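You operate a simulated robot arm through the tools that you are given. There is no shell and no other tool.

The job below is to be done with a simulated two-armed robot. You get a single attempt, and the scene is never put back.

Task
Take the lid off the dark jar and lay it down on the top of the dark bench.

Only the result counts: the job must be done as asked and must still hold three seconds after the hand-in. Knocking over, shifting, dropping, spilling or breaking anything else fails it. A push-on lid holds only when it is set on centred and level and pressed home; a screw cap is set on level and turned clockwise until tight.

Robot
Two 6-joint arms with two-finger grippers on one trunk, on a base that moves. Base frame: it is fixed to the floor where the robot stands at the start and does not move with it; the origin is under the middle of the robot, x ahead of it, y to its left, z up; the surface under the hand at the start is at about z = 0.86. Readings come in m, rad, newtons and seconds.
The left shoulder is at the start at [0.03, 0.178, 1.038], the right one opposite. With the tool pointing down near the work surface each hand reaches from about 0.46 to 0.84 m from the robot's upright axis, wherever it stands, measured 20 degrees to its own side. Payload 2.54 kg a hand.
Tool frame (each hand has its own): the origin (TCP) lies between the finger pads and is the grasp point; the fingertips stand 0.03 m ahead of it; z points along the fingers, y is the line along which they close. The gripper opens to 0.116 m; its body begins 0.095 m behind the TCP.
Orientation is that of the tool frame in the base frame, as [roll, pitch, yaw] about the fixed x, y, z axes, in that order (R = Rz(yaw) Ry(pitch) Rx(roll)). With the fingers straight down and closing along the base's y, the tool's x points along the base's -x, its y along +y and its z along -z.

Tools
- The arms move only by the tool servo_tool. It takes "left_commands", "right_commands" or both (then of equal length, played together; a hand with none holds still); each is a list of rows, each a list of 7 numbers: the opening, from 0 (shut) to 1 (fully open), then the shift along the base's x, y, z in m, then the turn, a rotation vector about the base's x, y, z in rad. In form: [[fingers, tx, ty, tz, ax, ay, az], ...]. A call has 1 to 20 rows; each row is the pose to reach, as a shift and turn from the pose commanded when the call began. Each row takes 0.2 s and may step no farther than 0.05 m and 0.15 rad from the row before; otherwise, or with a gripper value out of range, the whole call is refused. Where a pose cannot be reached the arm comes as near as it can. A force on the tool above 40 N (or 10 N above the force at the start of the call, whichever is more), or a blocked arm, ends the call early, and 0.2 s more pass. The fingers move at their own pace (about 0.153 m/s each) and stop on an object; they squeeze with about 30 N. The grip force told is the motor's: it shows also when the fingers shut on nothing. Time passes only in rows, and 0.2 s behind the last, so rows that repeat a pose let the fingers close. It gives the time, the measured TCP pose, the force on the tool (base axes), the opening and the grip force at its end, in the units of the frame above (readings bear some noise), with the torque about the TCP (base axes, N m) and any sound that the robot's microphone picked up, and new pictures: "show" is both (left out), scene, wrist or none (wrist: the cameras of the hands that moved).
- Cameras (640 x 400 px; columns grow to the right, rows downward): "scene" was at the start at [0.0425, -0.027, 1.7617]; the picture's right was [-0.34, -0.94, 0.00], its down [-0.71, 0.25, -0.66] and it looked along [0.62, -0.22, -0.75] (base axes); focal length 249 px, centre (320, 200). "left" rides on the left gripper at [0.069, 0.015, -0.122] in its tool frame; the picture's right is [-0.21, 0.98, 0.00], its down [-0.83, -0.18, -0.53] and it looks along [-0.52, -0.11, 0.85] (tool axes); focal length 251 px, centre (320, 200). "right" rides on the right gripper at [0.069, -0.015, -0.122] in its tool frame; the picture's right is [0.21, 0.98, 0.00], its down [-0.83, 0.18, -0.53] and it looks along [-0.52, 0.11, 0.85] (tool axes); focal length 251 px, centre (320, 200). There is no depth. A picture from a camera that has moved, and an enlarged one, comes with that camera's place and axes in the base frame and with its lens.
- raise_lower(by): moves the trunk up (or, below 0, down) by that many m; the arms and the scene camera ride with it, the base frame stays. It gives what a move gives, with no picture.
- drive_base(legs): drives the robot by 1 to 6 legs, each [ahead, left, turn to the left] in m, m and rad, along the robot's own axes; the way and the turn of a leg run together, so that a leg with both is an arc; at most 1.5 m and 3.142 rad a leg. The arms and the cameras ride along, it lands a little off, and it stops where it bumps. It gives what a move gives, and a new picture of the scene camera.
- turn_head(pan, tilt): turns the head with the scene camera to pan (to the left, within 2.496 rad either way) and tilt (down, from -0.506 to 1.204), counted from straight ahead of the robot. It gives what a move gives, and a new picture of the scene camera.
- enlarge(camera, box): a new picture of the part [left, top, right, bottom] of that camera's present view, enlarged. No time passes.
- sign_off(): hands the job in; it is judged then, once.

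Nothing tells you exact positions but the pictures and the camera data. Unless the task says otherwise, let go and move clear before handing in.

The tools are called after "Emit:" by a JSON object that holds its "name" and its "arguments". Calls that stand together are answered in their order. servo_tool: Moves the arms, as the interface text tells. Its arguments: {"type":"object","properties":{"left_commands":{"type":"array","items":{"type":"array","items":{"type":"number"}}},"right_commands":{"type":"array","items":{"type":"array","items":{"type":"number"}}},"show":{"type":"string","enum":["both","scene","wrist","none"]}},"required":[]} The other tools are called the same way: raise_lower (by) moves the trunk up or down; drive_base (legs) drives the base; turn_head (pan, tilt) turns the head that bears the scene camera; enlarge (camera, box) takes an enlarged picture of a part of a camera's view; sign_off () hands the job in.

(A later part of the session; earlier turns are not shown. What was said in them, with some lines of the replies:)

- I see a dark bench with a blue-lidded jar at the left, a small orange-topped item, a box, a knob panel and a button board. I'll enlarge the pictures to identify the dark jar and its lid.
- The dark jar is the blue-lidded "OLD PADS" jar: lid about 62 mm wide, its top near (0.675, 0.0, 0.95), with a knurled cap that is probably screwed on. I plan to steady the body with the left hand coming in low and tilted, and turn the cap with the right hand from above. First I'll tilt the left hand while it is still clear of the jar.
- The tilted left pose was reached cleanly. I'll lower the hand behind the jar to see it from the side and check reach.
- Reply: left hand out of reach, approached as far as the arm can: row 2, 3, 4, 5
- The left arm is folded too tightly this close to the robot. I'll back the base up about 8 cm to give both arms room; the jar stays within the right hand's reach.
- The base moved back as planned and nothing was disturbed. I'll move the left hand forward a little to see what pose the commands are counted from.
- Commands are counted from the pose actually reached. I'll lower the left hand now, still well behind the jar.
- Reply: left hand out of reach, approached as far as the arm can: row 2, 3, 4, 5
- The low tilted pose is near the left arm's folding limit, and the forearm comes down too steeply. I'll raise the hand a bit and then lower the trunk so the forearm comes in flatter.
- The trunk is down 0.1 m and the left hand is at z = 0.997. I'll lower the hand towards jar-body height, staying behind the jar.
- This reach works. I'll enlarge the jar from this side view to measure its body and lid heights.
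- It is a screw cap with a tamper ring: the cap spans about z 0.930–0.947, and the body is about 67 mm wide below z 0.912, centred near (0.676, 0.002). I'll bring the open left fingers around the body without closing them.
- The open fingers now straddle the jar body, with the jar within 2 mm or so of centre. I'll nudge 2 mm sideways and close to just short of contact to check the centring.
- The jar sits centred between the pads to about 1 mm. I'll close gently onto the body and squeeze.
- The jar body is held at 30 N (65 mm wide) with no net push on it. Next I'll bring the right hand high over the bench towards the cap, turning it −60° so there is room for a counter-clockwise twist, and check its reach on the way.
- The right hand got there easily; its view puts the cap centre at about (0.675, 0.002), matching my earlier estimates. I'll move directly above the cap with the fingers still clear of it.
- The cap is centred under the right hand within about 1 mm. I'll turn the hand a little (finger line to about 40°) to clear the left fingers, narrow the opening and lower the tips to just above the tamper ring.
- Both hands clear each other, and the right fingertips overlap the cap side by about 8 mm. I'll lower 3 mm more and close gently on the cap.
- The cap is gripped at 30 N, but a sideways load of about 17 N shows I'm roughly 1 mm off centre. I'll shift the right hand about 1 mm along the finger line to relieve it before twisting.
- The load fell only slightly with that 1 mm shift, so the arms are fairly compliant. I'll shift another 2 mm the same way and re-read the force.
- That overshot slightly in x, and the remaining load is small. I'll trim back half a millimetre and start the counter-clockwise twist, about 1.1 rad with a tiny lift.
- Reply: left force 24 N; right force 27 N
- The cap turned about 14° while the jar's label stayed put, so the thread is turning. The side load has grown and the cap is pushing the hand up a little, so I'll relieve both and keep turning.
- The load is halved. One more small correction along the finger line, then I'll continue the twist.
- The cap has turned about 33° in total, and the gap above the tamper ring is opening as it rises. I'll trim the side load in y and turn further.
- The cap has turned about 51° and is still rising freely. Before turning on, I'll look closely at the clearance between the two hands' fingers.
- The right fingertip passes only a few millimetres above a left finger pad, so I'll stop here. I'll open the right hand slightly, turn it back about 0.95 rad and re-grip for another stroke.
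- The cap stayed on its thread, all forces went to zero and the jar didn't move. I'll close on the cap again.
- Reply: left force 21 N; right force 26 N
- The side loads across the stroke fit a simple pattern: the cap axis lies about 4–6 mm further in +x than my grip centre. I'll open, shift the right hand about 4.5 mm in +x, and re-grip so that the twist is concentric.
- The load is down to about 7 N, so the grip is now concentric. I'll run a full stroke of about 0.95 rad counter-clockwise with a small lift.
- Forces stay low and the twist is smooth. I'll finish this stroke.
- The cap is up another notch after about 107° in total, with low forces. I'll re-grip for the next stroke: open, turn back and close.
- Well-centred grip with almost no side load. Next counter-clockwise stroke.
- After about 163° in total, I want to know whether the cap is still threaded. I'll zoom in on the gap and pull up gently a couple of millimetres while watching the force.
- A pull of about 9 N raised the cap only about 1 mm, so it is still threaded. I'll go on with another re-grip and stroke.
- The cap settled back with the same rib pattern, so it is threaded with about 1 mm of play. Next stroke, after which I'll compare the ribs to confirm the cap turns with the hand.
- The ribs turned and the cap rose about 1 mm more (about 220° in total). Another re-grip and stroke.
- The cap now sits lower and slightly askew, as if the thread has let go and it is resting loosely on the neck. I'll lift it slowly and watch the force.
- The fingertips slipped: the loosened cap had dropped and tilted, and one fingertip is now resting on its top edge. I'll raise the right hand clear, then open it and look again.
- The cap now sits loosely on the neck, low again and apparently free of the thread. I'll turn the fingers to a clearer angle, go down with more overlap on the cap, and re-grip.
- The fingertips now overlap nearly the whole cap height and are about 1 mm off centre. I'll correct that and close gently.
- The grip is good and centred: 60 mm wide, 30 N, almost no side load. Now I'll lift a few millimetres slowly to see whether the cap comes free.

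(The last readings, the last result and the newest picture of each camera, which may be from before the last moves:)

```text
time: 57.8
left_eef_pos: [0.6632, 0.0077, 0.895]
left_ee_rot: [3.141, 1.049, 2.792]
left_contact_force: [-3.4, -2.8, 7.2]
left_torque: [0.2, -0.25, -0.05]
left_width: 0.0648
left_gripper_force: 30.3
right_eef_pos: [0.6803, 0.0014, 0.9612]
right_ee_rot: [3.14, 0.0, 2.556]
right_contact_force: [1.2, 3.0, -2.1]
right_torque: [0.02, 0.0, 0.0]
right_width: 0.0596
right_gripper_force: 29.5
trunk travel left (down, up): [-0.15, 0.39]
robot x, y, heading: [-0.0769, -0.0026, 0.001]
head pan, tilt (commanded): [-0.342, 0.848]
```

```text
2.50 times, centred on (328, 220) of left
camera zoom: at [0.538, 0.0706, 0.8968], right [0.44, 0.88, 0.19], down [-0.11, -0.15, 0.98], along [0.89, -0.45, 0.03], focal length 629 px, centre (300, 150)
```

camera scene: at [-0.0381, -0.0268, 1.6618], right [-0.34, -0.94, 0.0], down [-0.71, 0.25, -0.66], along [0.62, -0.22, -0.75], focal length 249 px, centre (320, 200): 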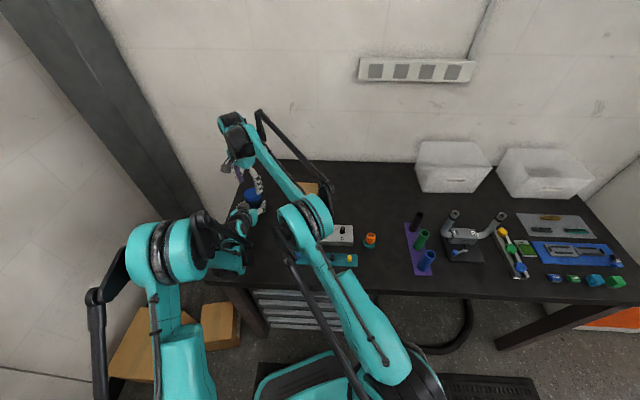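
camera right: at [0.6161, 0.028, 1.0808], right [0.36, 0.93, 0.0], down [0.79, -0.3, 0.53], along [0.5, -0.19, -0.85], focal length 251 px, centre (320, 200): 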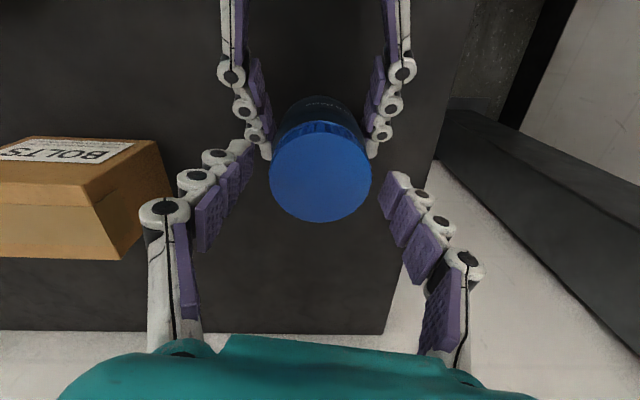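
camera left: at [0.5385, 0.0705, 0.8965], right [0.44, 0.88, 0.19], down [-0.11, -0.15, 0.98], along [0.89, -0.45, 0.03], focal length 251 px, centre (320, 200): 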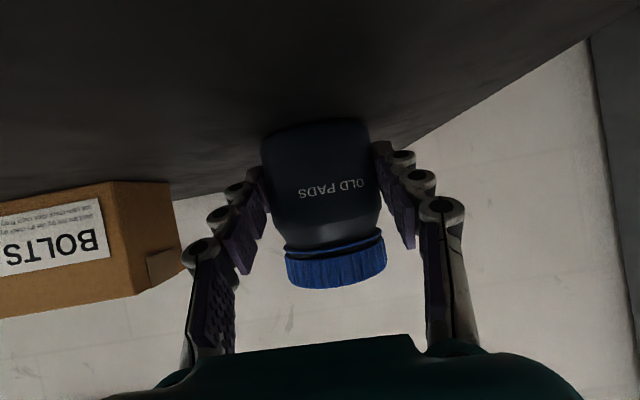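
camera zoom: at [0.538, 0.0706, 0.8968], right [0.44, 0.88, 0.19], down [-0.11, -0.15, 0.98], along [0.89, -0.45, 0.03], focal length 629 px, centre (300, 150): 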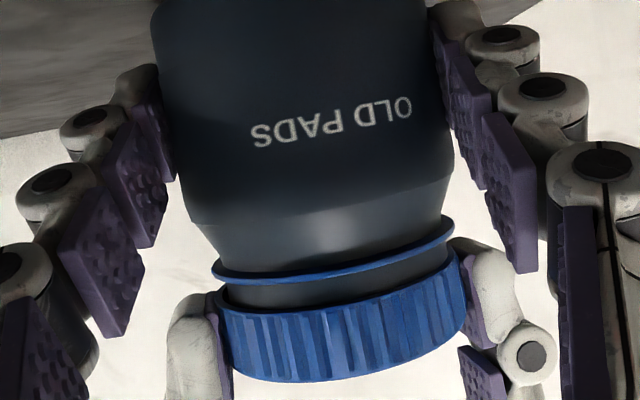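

The cap followed the hand up about 3.5 mm with only 2 N of load, so it is off the thread. I'll lift it straight up clear of the neck.

Emit:
{"name": "servo_tool", "arguments": {"right_commands": [[0.4, 0, 0, 0.003, 0, 0, 0], [0.4, 0, 0, 0.006, 0, 0, 0], [0.4, 0, 0, 0.01, 0, 0, 0], [0.4, 0, 0, 0.015, 0, 0, 0], [0.4, 0, 0, 0.022, 0, 0, 0], [0.4, 0, 0, 0.032, 0, 0, 0], [0.4, 0, 0, 0.045, 0, 0, 0], [0.4, 0, 0, 0.06, 0, 0, 0], [0.4, 0, 0, 0.06, 0, 0, 0]], "show": "both"}}

```text
time: 59.8
left_eef_pos: [0.6641, 0.0071, 0.8961]
left_ee_rot: [3.141, 1.048, 2.789]
left_contact_force: [0.1, -1.1, 6.3]
left_torque: [-0.08, -0.32, -0.05]
left_width: 0.0645
left_gripper_force: 30.1
right_eef_pos: [0.6798, 0.0012, 1.0224]
right_ee_rot: [-3.141, 0.0, 2.558]
right_contact_force: [-0.3, -0.2, 0.0]
right_torque: [-0.02, 0.03, -0.02]
right_width: 0.0595
right_gripper_force: 30.0
trunk travel left (down, up): [-0.15, 0.39]
robot x, y, heading: [-0.0774, 0.001, 0.002]
head pan, tilt (commanded): [-0.342, 0.848]
camera scene: at [-0.0378, -0.027, 1.6617], right [-0.34, -0.94, 0.0], down [-0.71, 0.25, -0.66], along [0.62, -0.22, -0.75], focal length 249 px, centre (320, 200)
camera right: at [0.6144, 0.0272, 1.1457], right [0.36, 0.93, 0.0], down [0.79, -0.3, 0.53], along [0.5, -0.19, -0.85], focal length 251 px, centre (320, 200)
```

scene: 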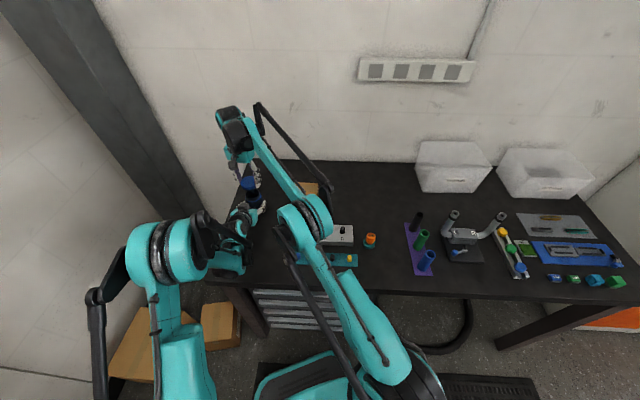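
right: 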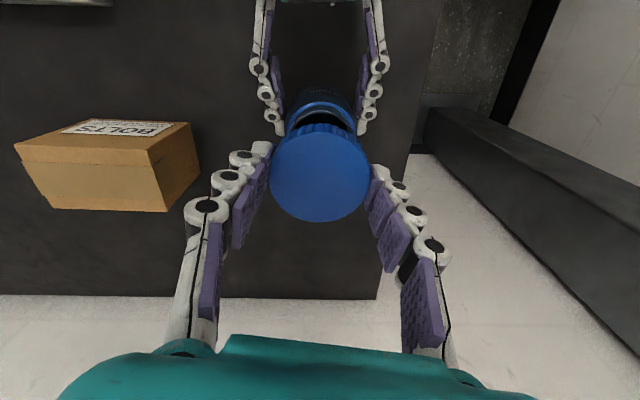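

The cap is off and held level. I'll carry it over the box at a safe height to the open stretch of bench right of the BOLTS box, around (0.60, −0.38).

Emit:
{"name": "servo_tool", "arguments": {"right_commands": [[0.4, 0, 0, 0.02, 0, 0, 0], [0.4, -0.002, -0.02, 0.04, 0, 0, 0], [0.4, -0.01, -0.06, 0.045, 0, 0, 0], [0.4, -0.018, -0.1, 0.045, 0, 0, 0], [0.4, -0.026, -0.14, 0.045, 0, 0, 0], [0.4, -0.034, -0.18, 0.045, 0, 0, 0], [0.4, -0.042, -0.22, 0.045, 0, 0, 0], [0.4, -0.05, -0.26, 0.045, 0, 0, 0], [0.4, -0.058, -0.3, 0.045, 0, 0, 0], [0.4, -0.066, -0.34, 0.04, 0, 0, 0], [0.4, -0.075, -0.375, 0.03, 0, 0, 0], [0.4, -0.075, -0.375, 0.03, 0, 0, 0]], "show": "both"}}

```text
time: 62.4
left_eef_pos: [0.6639, 0.0085, 0.8954]
left_ee_rot: [3.142, 1.05, 2.791]
left_contact_force: [-0.5, 2.1, 7.0]
left_torque: [0.0, -0.27, 0.0]
left_width: 0.0647
left_gripper_force: 29.4
right_eef_pos: [0.6049, -0.3741, 1.0543]
right_ee_rot: [-3.141, -0.001, 2.558]
right_contact_force: [0.1, -0.3, -0.2]
right_torque: [0.03, 0.01, -0.02]
right_width: 0.0596
right_gripper_force: 30.3
trunk travel left (down, up): [-0.15, 0.39]
robot x, y, heading: [-0.079, -0.0024, 0.001]
head pan, tilt (commanded): [-0.342, 0.848]
camera scene: at [-0.0378, -0.0268, 1.6617], right [-0.34, -0.94, 0.0], down [-0.71, 0.25, -0.66], along [0.62, -0.22, -0.75], focal length 249 px, centre (320, 200)
camera right: at [0.5399, -0.3484, 1.1763], right [0.36, 0.93, 0.0], down [0.79, -0.3, 0.53], along [0.5, -0.19, -0.85], focal length 251 px, centre (320, 200)
```

scene: 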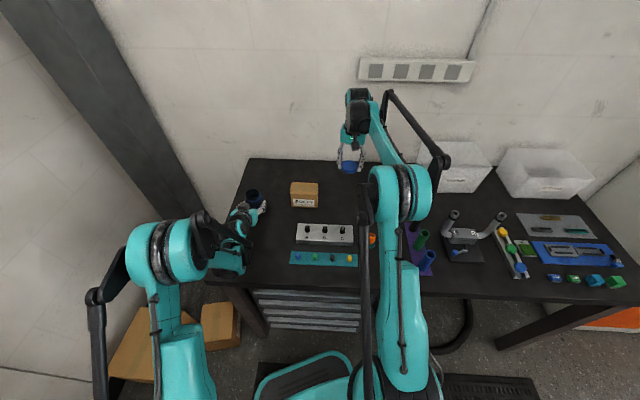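
right: 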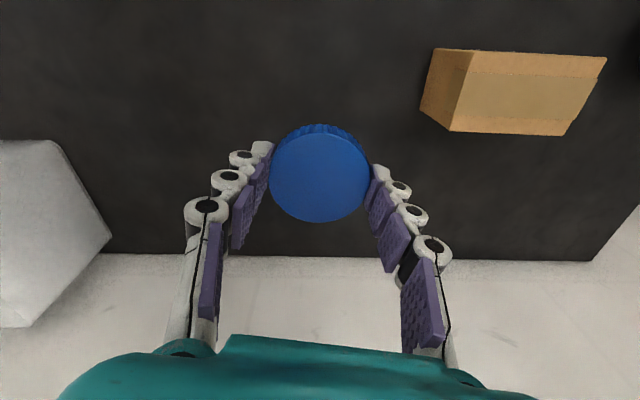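

The spot under the cap is clear, about 13 cm from the box and well inside the bench edges. I'll lower to just above the surface.

Emit:
{"name": "servo_tool", "arguments": {"right_commands": [[0.4, -0.003, -0.01, -0.035, 0, 0, 0], [0.4, -0.005, -0.02, -0.07, 0, 0, 0], [0.4, -0.005, -0.02, -0.105, 0, 0, 0], [0.4, -0.005, -0.02, -0.13, 0, 0, 0], [0.4, -0.005, -0.02, -0.148, 0, 0, 0], [0.4, -0.005, -0.02, -0.152, 0, 0, 0], [0.4, -0.005, -0.02, -0.152, 0, 0, 0]], "show": "both"}}

Emit:
{"name": "enlarge", "arguments": {"camera": "scene", "box": [300, 130, 420, 210]}}

```text
time: 64.0
left_eef_pos: [0.6625, 0.008, 0.8945]
left_ee_rot: [3.141, 1.047, 2.79]
left_contact_force: [-0.3, -0.3, 4.0]
left_torque: [-0.04, -0.17, 0.01]
left_width: 0.0648
left_gripper_force: 29.6
right_eef_pos: [0.6009, -0.3955, 0.9012]
right_ee_rot: [3.141, 0.001, 2.557]
right_contact_force: [-0.2, 0.7, -0.5]
right_torque: [-0.01, 0.0, 0.0]
right_width: 0.0597
right_gripper_force: 29.9
trunk travel left (down, up): [-0.15, 0.39]
robot x, y, heading: [-0.0793, -0.0009, 0.001]
head pan, tilt (commanded): [-0.342, 0.848]
camera scene: at [-0.0377, -0.027, 1.6617], right [-0.34, -0.94, 0.0], down [-0.71, 0.25, -0.66], along [0.62, -0.22, -0.75], focal length 249 px, centre (320, 200)
camera right: at [0.5359, -0.3686, 1.0233], right [0.36, 0.93, 0.0], down [0.79, -0.3, 0.53], along [0.5, -0.19, -0.85], focal length 251 px, centre (320, 200)
```

scene: 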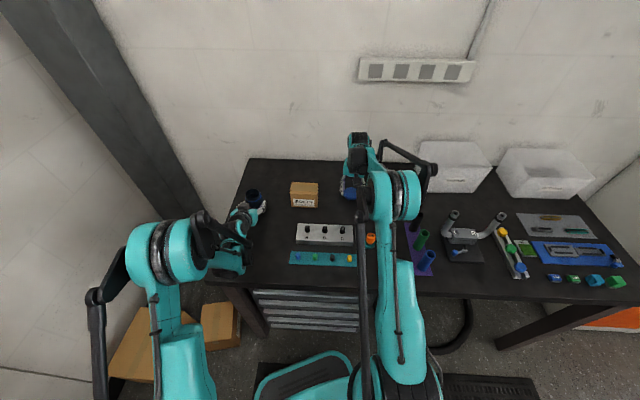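
right: 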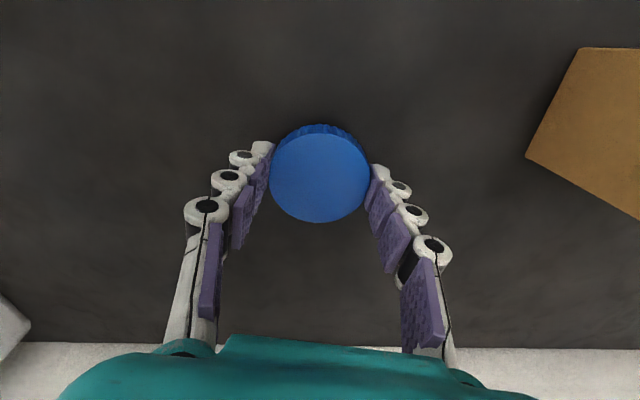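

```text
5.00 times, centred on (360, 170) of scene
camera zoom: at [-0.0377, -0.027, 1.6617], right [-0.34, -0.94, 0.0], down [-0.71, 0.25, -0.66], along [0.62, -0.22, -0.75], focal length 1244 px, centre (120, 350)
```

zoom: 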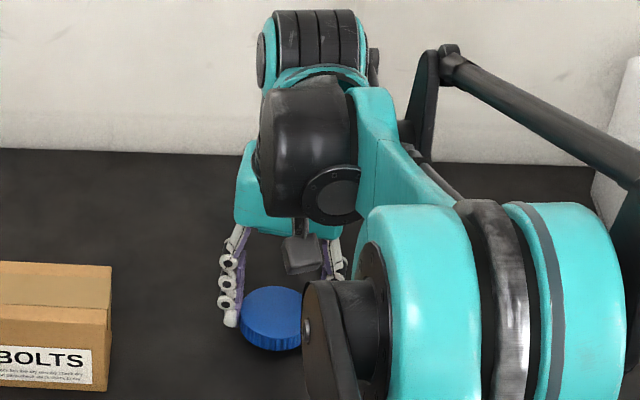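

The cap is level, about 1 cm above the bench. I'll lower slowly to contact.

Emit:
{"name": "servo_tool", "arguments": {"right_commands": [[0.4, 0, 0, -0.003, 0, 0, 0], [0.4, 0, 0, -0.006, 0, 0, 0], [0.4, 0, 0, -0.008, 0, 0, 0], [0.4, 0, 0, -0.0095, 0, 0, 0], [0.4, 0, 0, -0.0095, 0, 0, 0]], "show": "none"}}

```text
time: 65.2
left_eef_pos: [0.6619, 0.0078, 0.8951]
left_ee_rot: [3.141, 1.049, 2.79]
left_contact_force: [-0.9, -0.4, 4.0]
left_torque: [-0.05, -0.22, -0.02]
left_width: 0.0643
left_gripper_force: 30.1
right_eef_pos: [0.6015, -0.3935, 0.8919]
right_ee_rot: [3.141, 0.001, 2.557]
right_contact_force: [-0.1, 0.4, -0.3]
right_torque: [-0.04, 0.0, 0.0]
right_width: 0.0595
right_gripper_force: 30.3
trunk travel left (down, up): [-0.15, 0.39]
robot x, y, heading: [-0.0799, 0.0051, -0.002]
head pan, tilt (commanded): [-0.342, 0.848]
```

No contact yet at z = 0.892, so I'll keep going down in half-millimetre steps.

Emit:
{"name": "servo_tool", "arguments": {"right_commands": [[0.4, 0, 0, -0.0008, 0, 0, 0], [0.4, 0, 0, -0.0016, 0, 0, 0], [0.4, 0, 0, -0.0024, 0, 0, 0], [0.4, 0, 0, -0.003, 0, 0, 0], [0.4, 0, 0, -0.003, 0, 0, 0]], "show": "none"}}

```text
time: 66.4
left_eef_pos: [0.6637, 0.0079, 0.8955]
left_ee_rot: [3.141, 1.048, 2.79]
left_contact_force: [0.7, 0.7, 0.5]
left_torque: [0.03, 0.04, 0.0]
left_width: 0.0648
left_gripper_force: 30.2
right_eef_pos: [0.5997, -0.3935, 0.8893]
right_ee_rot: [3.141, 0.002, 2.557]
right_contact_force: [3.5, -5.3, 15.7]
right_torque: [-0.19, -0.52, -0.11]
right_width: 0.0598
right_gripper_force: 29.6
trunk travel left (down, up): [-0.15, 0.39]
robot x, y, heading: [-0.08, 0.0004, -0.003]
head pan, tilt (commanded): [-0.342, 0.848]
```

There is contact (about 16 N up), so the cap or fingertips are on the bench. I'll ease up slightly and open the fingers slowly.

Emit:
{"name": "servo_tool", "arguments": {"right_commands": [[0.4, 0, 0, 0.0006, 0, 0, 0], [0.45, 0, 0, 0.0006, 0, 0, 0], [0.5, 0, 0, 0.0006, 0, 0, 0], [0.53, 0, 0, 0.0006, 0, 0, 0], [0.56, 0, 0, 0.0006, 0, 0, 0], [0.6, 0, 0, 0.0006, 0, 0, 0], [0.66, 0, 0, 0.001, 0, 0, 0], [0.72, 0, 0, 0.001, 0, 0, 0], [0.76, 0, 0, 0.001, 0, 0, 0], [0.76, 0, 0, 0.001, 0, 0, 0]], "show": "wrist"}}

```text
time: 68.6
left_eef_pos: [0.6637, 0.0084, 0.8951]
left_ee_rot: [-3.141, 1.048, 2.79]
left_contact_force: [-1.2, -0.5, 3.7]
left_torque: [-0.04, -0.2, 0.0]
left_width: 0.0648
left_gripper_force: 29.9
right_eef_pos: [0.6004, -0.3928, 0.8897]
right_ee_rot: [3.141, 0.0, 2.557]
right_contact_force: [-0.8, -0.2, 0.6]
right_torque: [0.01, 0.0, 0.01]
right_width: 0.088
right_gripper_force: 0.2
trunk travel left (down, up): [-0.15, 0.39]
robot x, y, heading: [-0.0813, 0.0019, -0.003]
head pan, tilt (commanded): [-0.342, 0.848]
camera right: at [0.5357, -0.3682, 1.0115], right [0.36, 0.93, 0.0], down [0.79, -0.3, 0.53], along [0.5, -0.19, -0.85], focal length 251 px, centre (320, 200)
```

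right: 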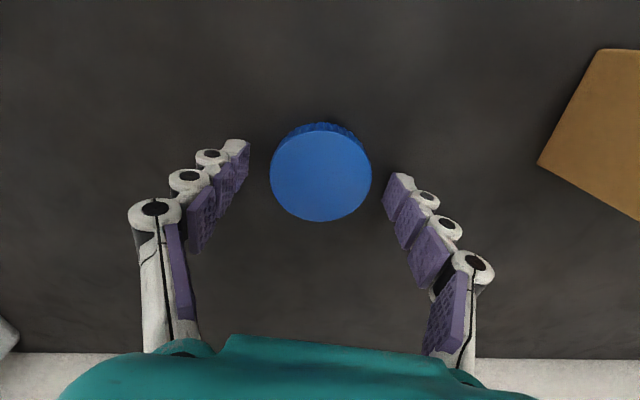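

The cap is lying flat on the bench, centred between the open fingers. I'll raise the right hand straight up and away.

Emit:
{"name": "servo_tool", "arguments": {"right_commands": [[0.78, 0, 0, 0.01, 0, 0, 0], [0.8, 0, 0, 0.03, 0, 0, 0], [0.8, 0, 0, 0.06, 0, 0, 0], [0.8, 0, 0, 0.1, 0, 0, 0], [0.8, 0, 0, 0.15, 0, 0, 0], [0.8, -0.02, -0.02, 0.18, 0, 0, 0], [0.8, -0.02, -0.02, 0.18, 0, 0, 0]], "show": "both"}}

Emit:
{"name": "enlarge", "arguments": {"camera": "left", "box": [200, 80, 456, 300]}}

Emit:
{"name": "enlarge", "arguments": {"camera": "scene", "box": [210, 165, 330, 240]}}

```text
time: 70.2
left_eef_pos: [0.6635, 0.0085, 0.8949]
left_ee_rot: [3.141, 1.049, 2.792]
left_contact_force: [0.2, -0.1, 3.8]
left_torque: [-0.04, -0.17, 0.01]
left_width: 0.0646
left_gripper_force: 30.2
right_eef_pos: [0.583, -0.4122, 1.0691]
right_ee_rot: [3.141, -0.001, 2.557]
right_contact_force: [-0.3, 0.7, 1.0]
right_torque: [0.02, 0.01, -0.02]
right_width: 0.0928
right_gripper_force: 0.0
trunk travel left (down, up): [-0.15, 0.39]
robot x, y, heading: [-0.0804, -0.0027, -0.002]
head pan, tilt (commanded): [-0.342, 0.848]
camera scene: at [-0.0375, -0.027, 1.6617], right [-0.34, -0.94, 0.0], down [-0.71, 0.25, -0.66], along [0.62, -0.22, -0.75], focal length 249 px, centre (320, 200)
camera right: at [0.5165, -0.3867, 1.1912], right [0.36, 0.93, 0.0], down [0.79, -0.3, 0.53], along [0.5, -0.19, -0.85], focal length 251 px, centre (320, 200)
```

scene: 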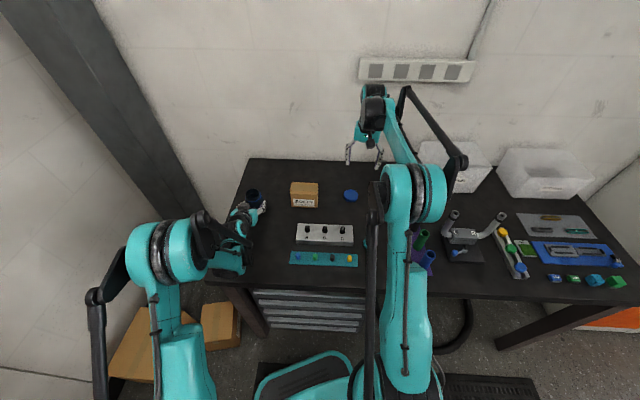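
right: 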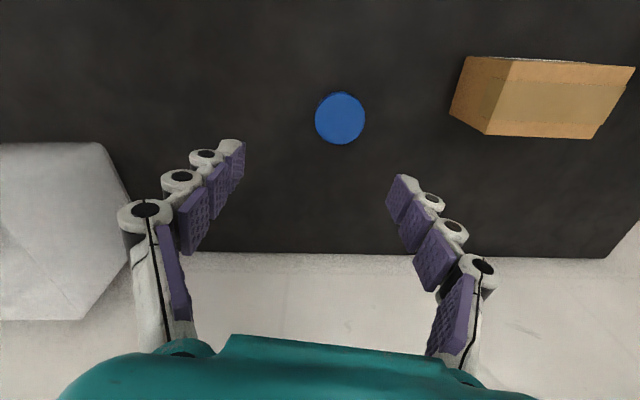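

```text
1.82 times, centred on (328, 190) of left
camera zoom: at [0.5384, 0.0706, 0.8966], right [0.44, 0.88, 0.19], down [-0.11, -0.15, 0.98], along [0.89, -0.45, 0.03], focal length 457 px, centre (306, 218)
```

zoom: 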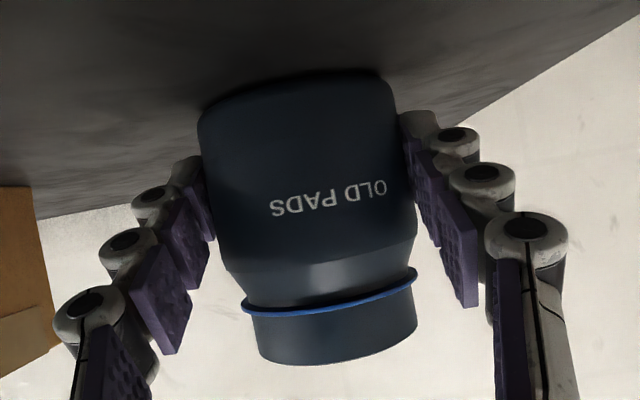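

```text
5.33 times, centred on (270, 202) of scene
camera zoom: at [-0.0375, -0.027, 1.6617], right [-0.34, -0.94, 0.0], down [-0.71, 0.25, -0.66], along [0.62, -0.22, -0.75], focal length 1327 px, centre (587, 187)
```

zoom: 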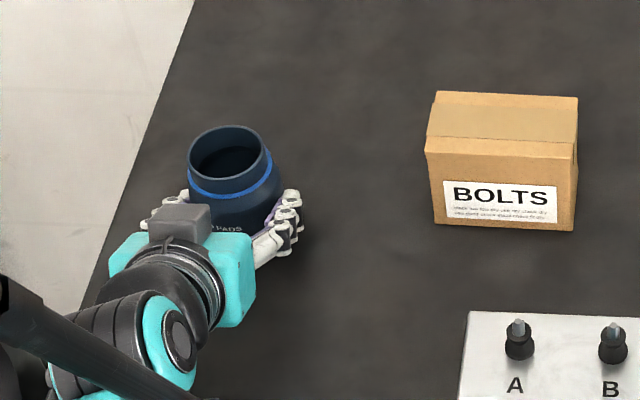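

The lid lies on the bench and the jar is open, upright and steady. I'll release the jar body slowly with the left hand.

Emit:
{"name": "servo_tool", "arguments": {"left_commands": [[0.54, 0, 0, 0, 0, 0, 0], [0.56, 0, 0, 0, 0, 0, 0], [0.57, 0, 0, 0, 0, 0, 0], [0.58, 0, 0, 0, 0, 0, 0], [0.6, 0, 0, 0, 0, 0, 0], [0.64, 0, 0, 0, 0, 0, 0], [0.72, 0, 0, 0, 0, 0, 0], [0.82, 0, 0, 0, 0, 0, 0], [0.92, 0, 0, 0, 0, 0, 0], [0.95, 0, 0, 0, 0, 0, 0], [0.95, 0, 0, 0, 0, 0, 0]], "show": "wrist"}}

```text
time: 72.6
left_eef_pos: [0.664, 0.0082, 0.8965]
left_ee_rot: [-3.14, 1.047, 2.791]
left_contact_force: [-1.1, 0.4, 0.1]
left_torque: [0.03, 0.04, 0.0]
left_width: 0.1103
left_gripper_force: 0.0
right_eef_pos: [0.5821, -0.4121, 1.068]
right_ee_rot: [3.141, 0.0, 2.557]
right_contact_force: [0.4, -0.1, -0.2]
right_torque: [0.0, -0.04, -0.01]
right_width: 0.0928
right_gripper_force: 0.1
trunk travel left (down, up): [-0.15, 0.39]
robot x, y, heading: [-0.078, 0.0012, 0.006]
head pan, tilt (commanded): [-0.342, 0.848]
camera left: at [0.5386, 0.0706, 0.8964], right [0.44, 0.88, 0.19], down [-0.11, -0.15, 0.98], along [0.89, -0.45, 0.03], focal length 251 px, centre (320, 200)
```

left: 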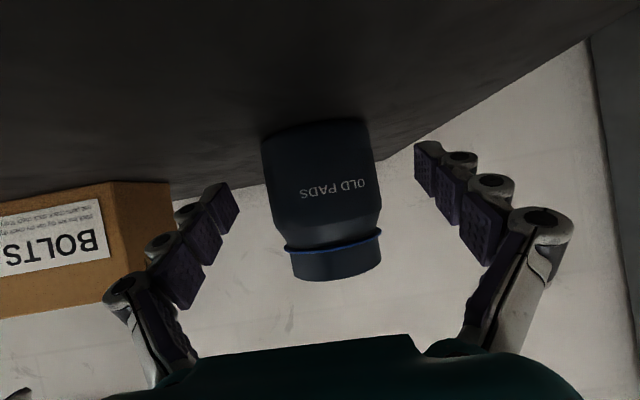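

The jar stands freely in the same spot and the left fingers are open around it. I'll back the left hand straight out, away from the jar.

Emit:
{"name": "servo_tool", "arguments": {"left_commands": [[0.97, -0.022, 0.008, 0.002, 0, 0, 0], [1, -0.044, 0.016, 0.005, 0, 0, 0], [1, -0.066, 0.024, 0.012, 0, 0, 0], [1, -0.088, 0.031, 0.025, 0, 0, 0], [1, -0.102, 0.035, 0.045, 0, 0, 0], [1, -0.102, 0.04, 0.08, 0, 0, 0], [1, -0.102, 0.045, 0.11, 0, 0, 0], [1, -0.102, 0.045, 0.11, 0, 0, 0]], "show": "both"}}

Emit:
{"name": "enlarge", "arguments": {"camera": "scene", "box": [220, 160, 380, 280]}}

```text
time: 74.4
left_eef_pos: [0.5613, 0.0512, 1.0042]
left_ee_rot: [-3.141, 1.048, 2.791]
left_contact_force: [-0.3, 0.5, 0.4]
left_torque: [-0.01, -0.02, 0.0]
left_width: 0.116
left_gripper_force: 0.0
right_eef_pos: [0.5835, -0.4132, 1.068]
right_ee_rot: [3.141, 0.0, 2.557]
right_contact_force: [-0.7, 1.0, 0.7]
right_torque: [-0.01, 0.03, 0.04]
right_width: 0.0928
right_gripper_force: 0.0
trunk travel left (down, up): [-0.15, 0.39]
robot x, y, heading: [-0.0781, 0.0009, 0.004]
head pan, tilt (commanded): [-0.342, 0.848]
camera scene: at [-0.0365, -0.0271, 1.6616], right [-0.34, -0.94, 0.0], down [-0.71, 0.25, -0.66], along [0.62, -0.22, -0.75], focal length 249 px, centre (320, 200)
camera left: at [0.4366, 0.1143, 1.0051], right [0.44, 0.88, 0.19], down [-0.11, -0.15, 0.98], along [0.89, -0.45, 0.03], focal length 251 px, centre (320, 200)
```

scene: 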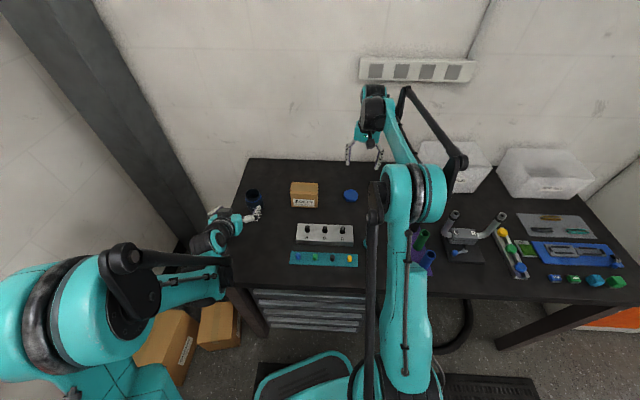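
left: 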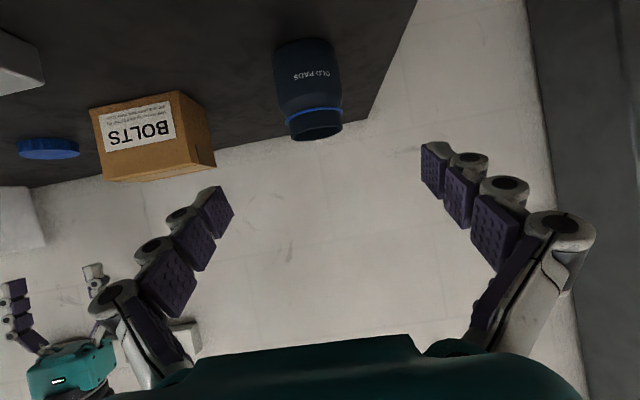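

```text
3.33 times, centred on (300, 220) of scene
camera zoom: at [-0.0365, -0.0271, 1.6616], right [-0.34, -0.94, 0.0], down [-0.71, 0.25, -0.66], along [0.62, -0.22, -0.75], focal length 830 px, centre (387, 133)
```

zoom: 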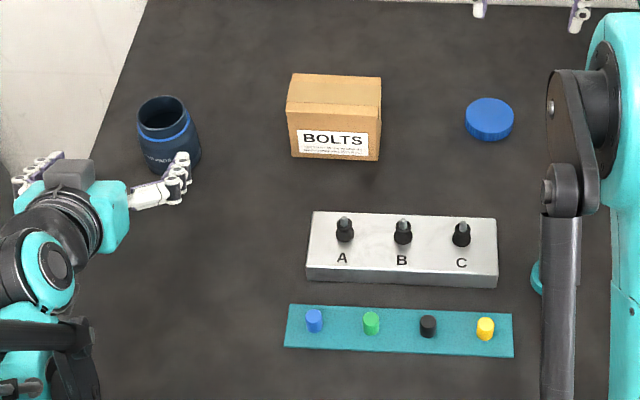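

The lid lies flat on the dark bench to the right of the BOLTS box. The open jar stands upright where it was, nothing else I can see has moved, and both hands are clear, so I'm handing the job in.

Emit:
{"name": "sign_off", "arguments": {}}

```text
The job is handed in.
```

The lid is off the dark "OLD PADS" jar and lies flat on the dark bench, to the right of the BOLTS box. I've handed the job in.

It was a screw cap. I held the jar body with the left hand and turned the cap counter-clockwise with the right, re-gripping several times until it came free after about 220°. Near the end the right fingers slipped once on the loosened cap, and a fingertip briefly pressed on its top edge. The jar stayed upright and I re-gripped before lifting.

In the last pictures the open jar stands upright in its original place, and both hands are open and clear. Nothing else visible on the bench has moved. The orange valve was mostly hidden behind the right arm in that last view, so I couldn't check it directly.
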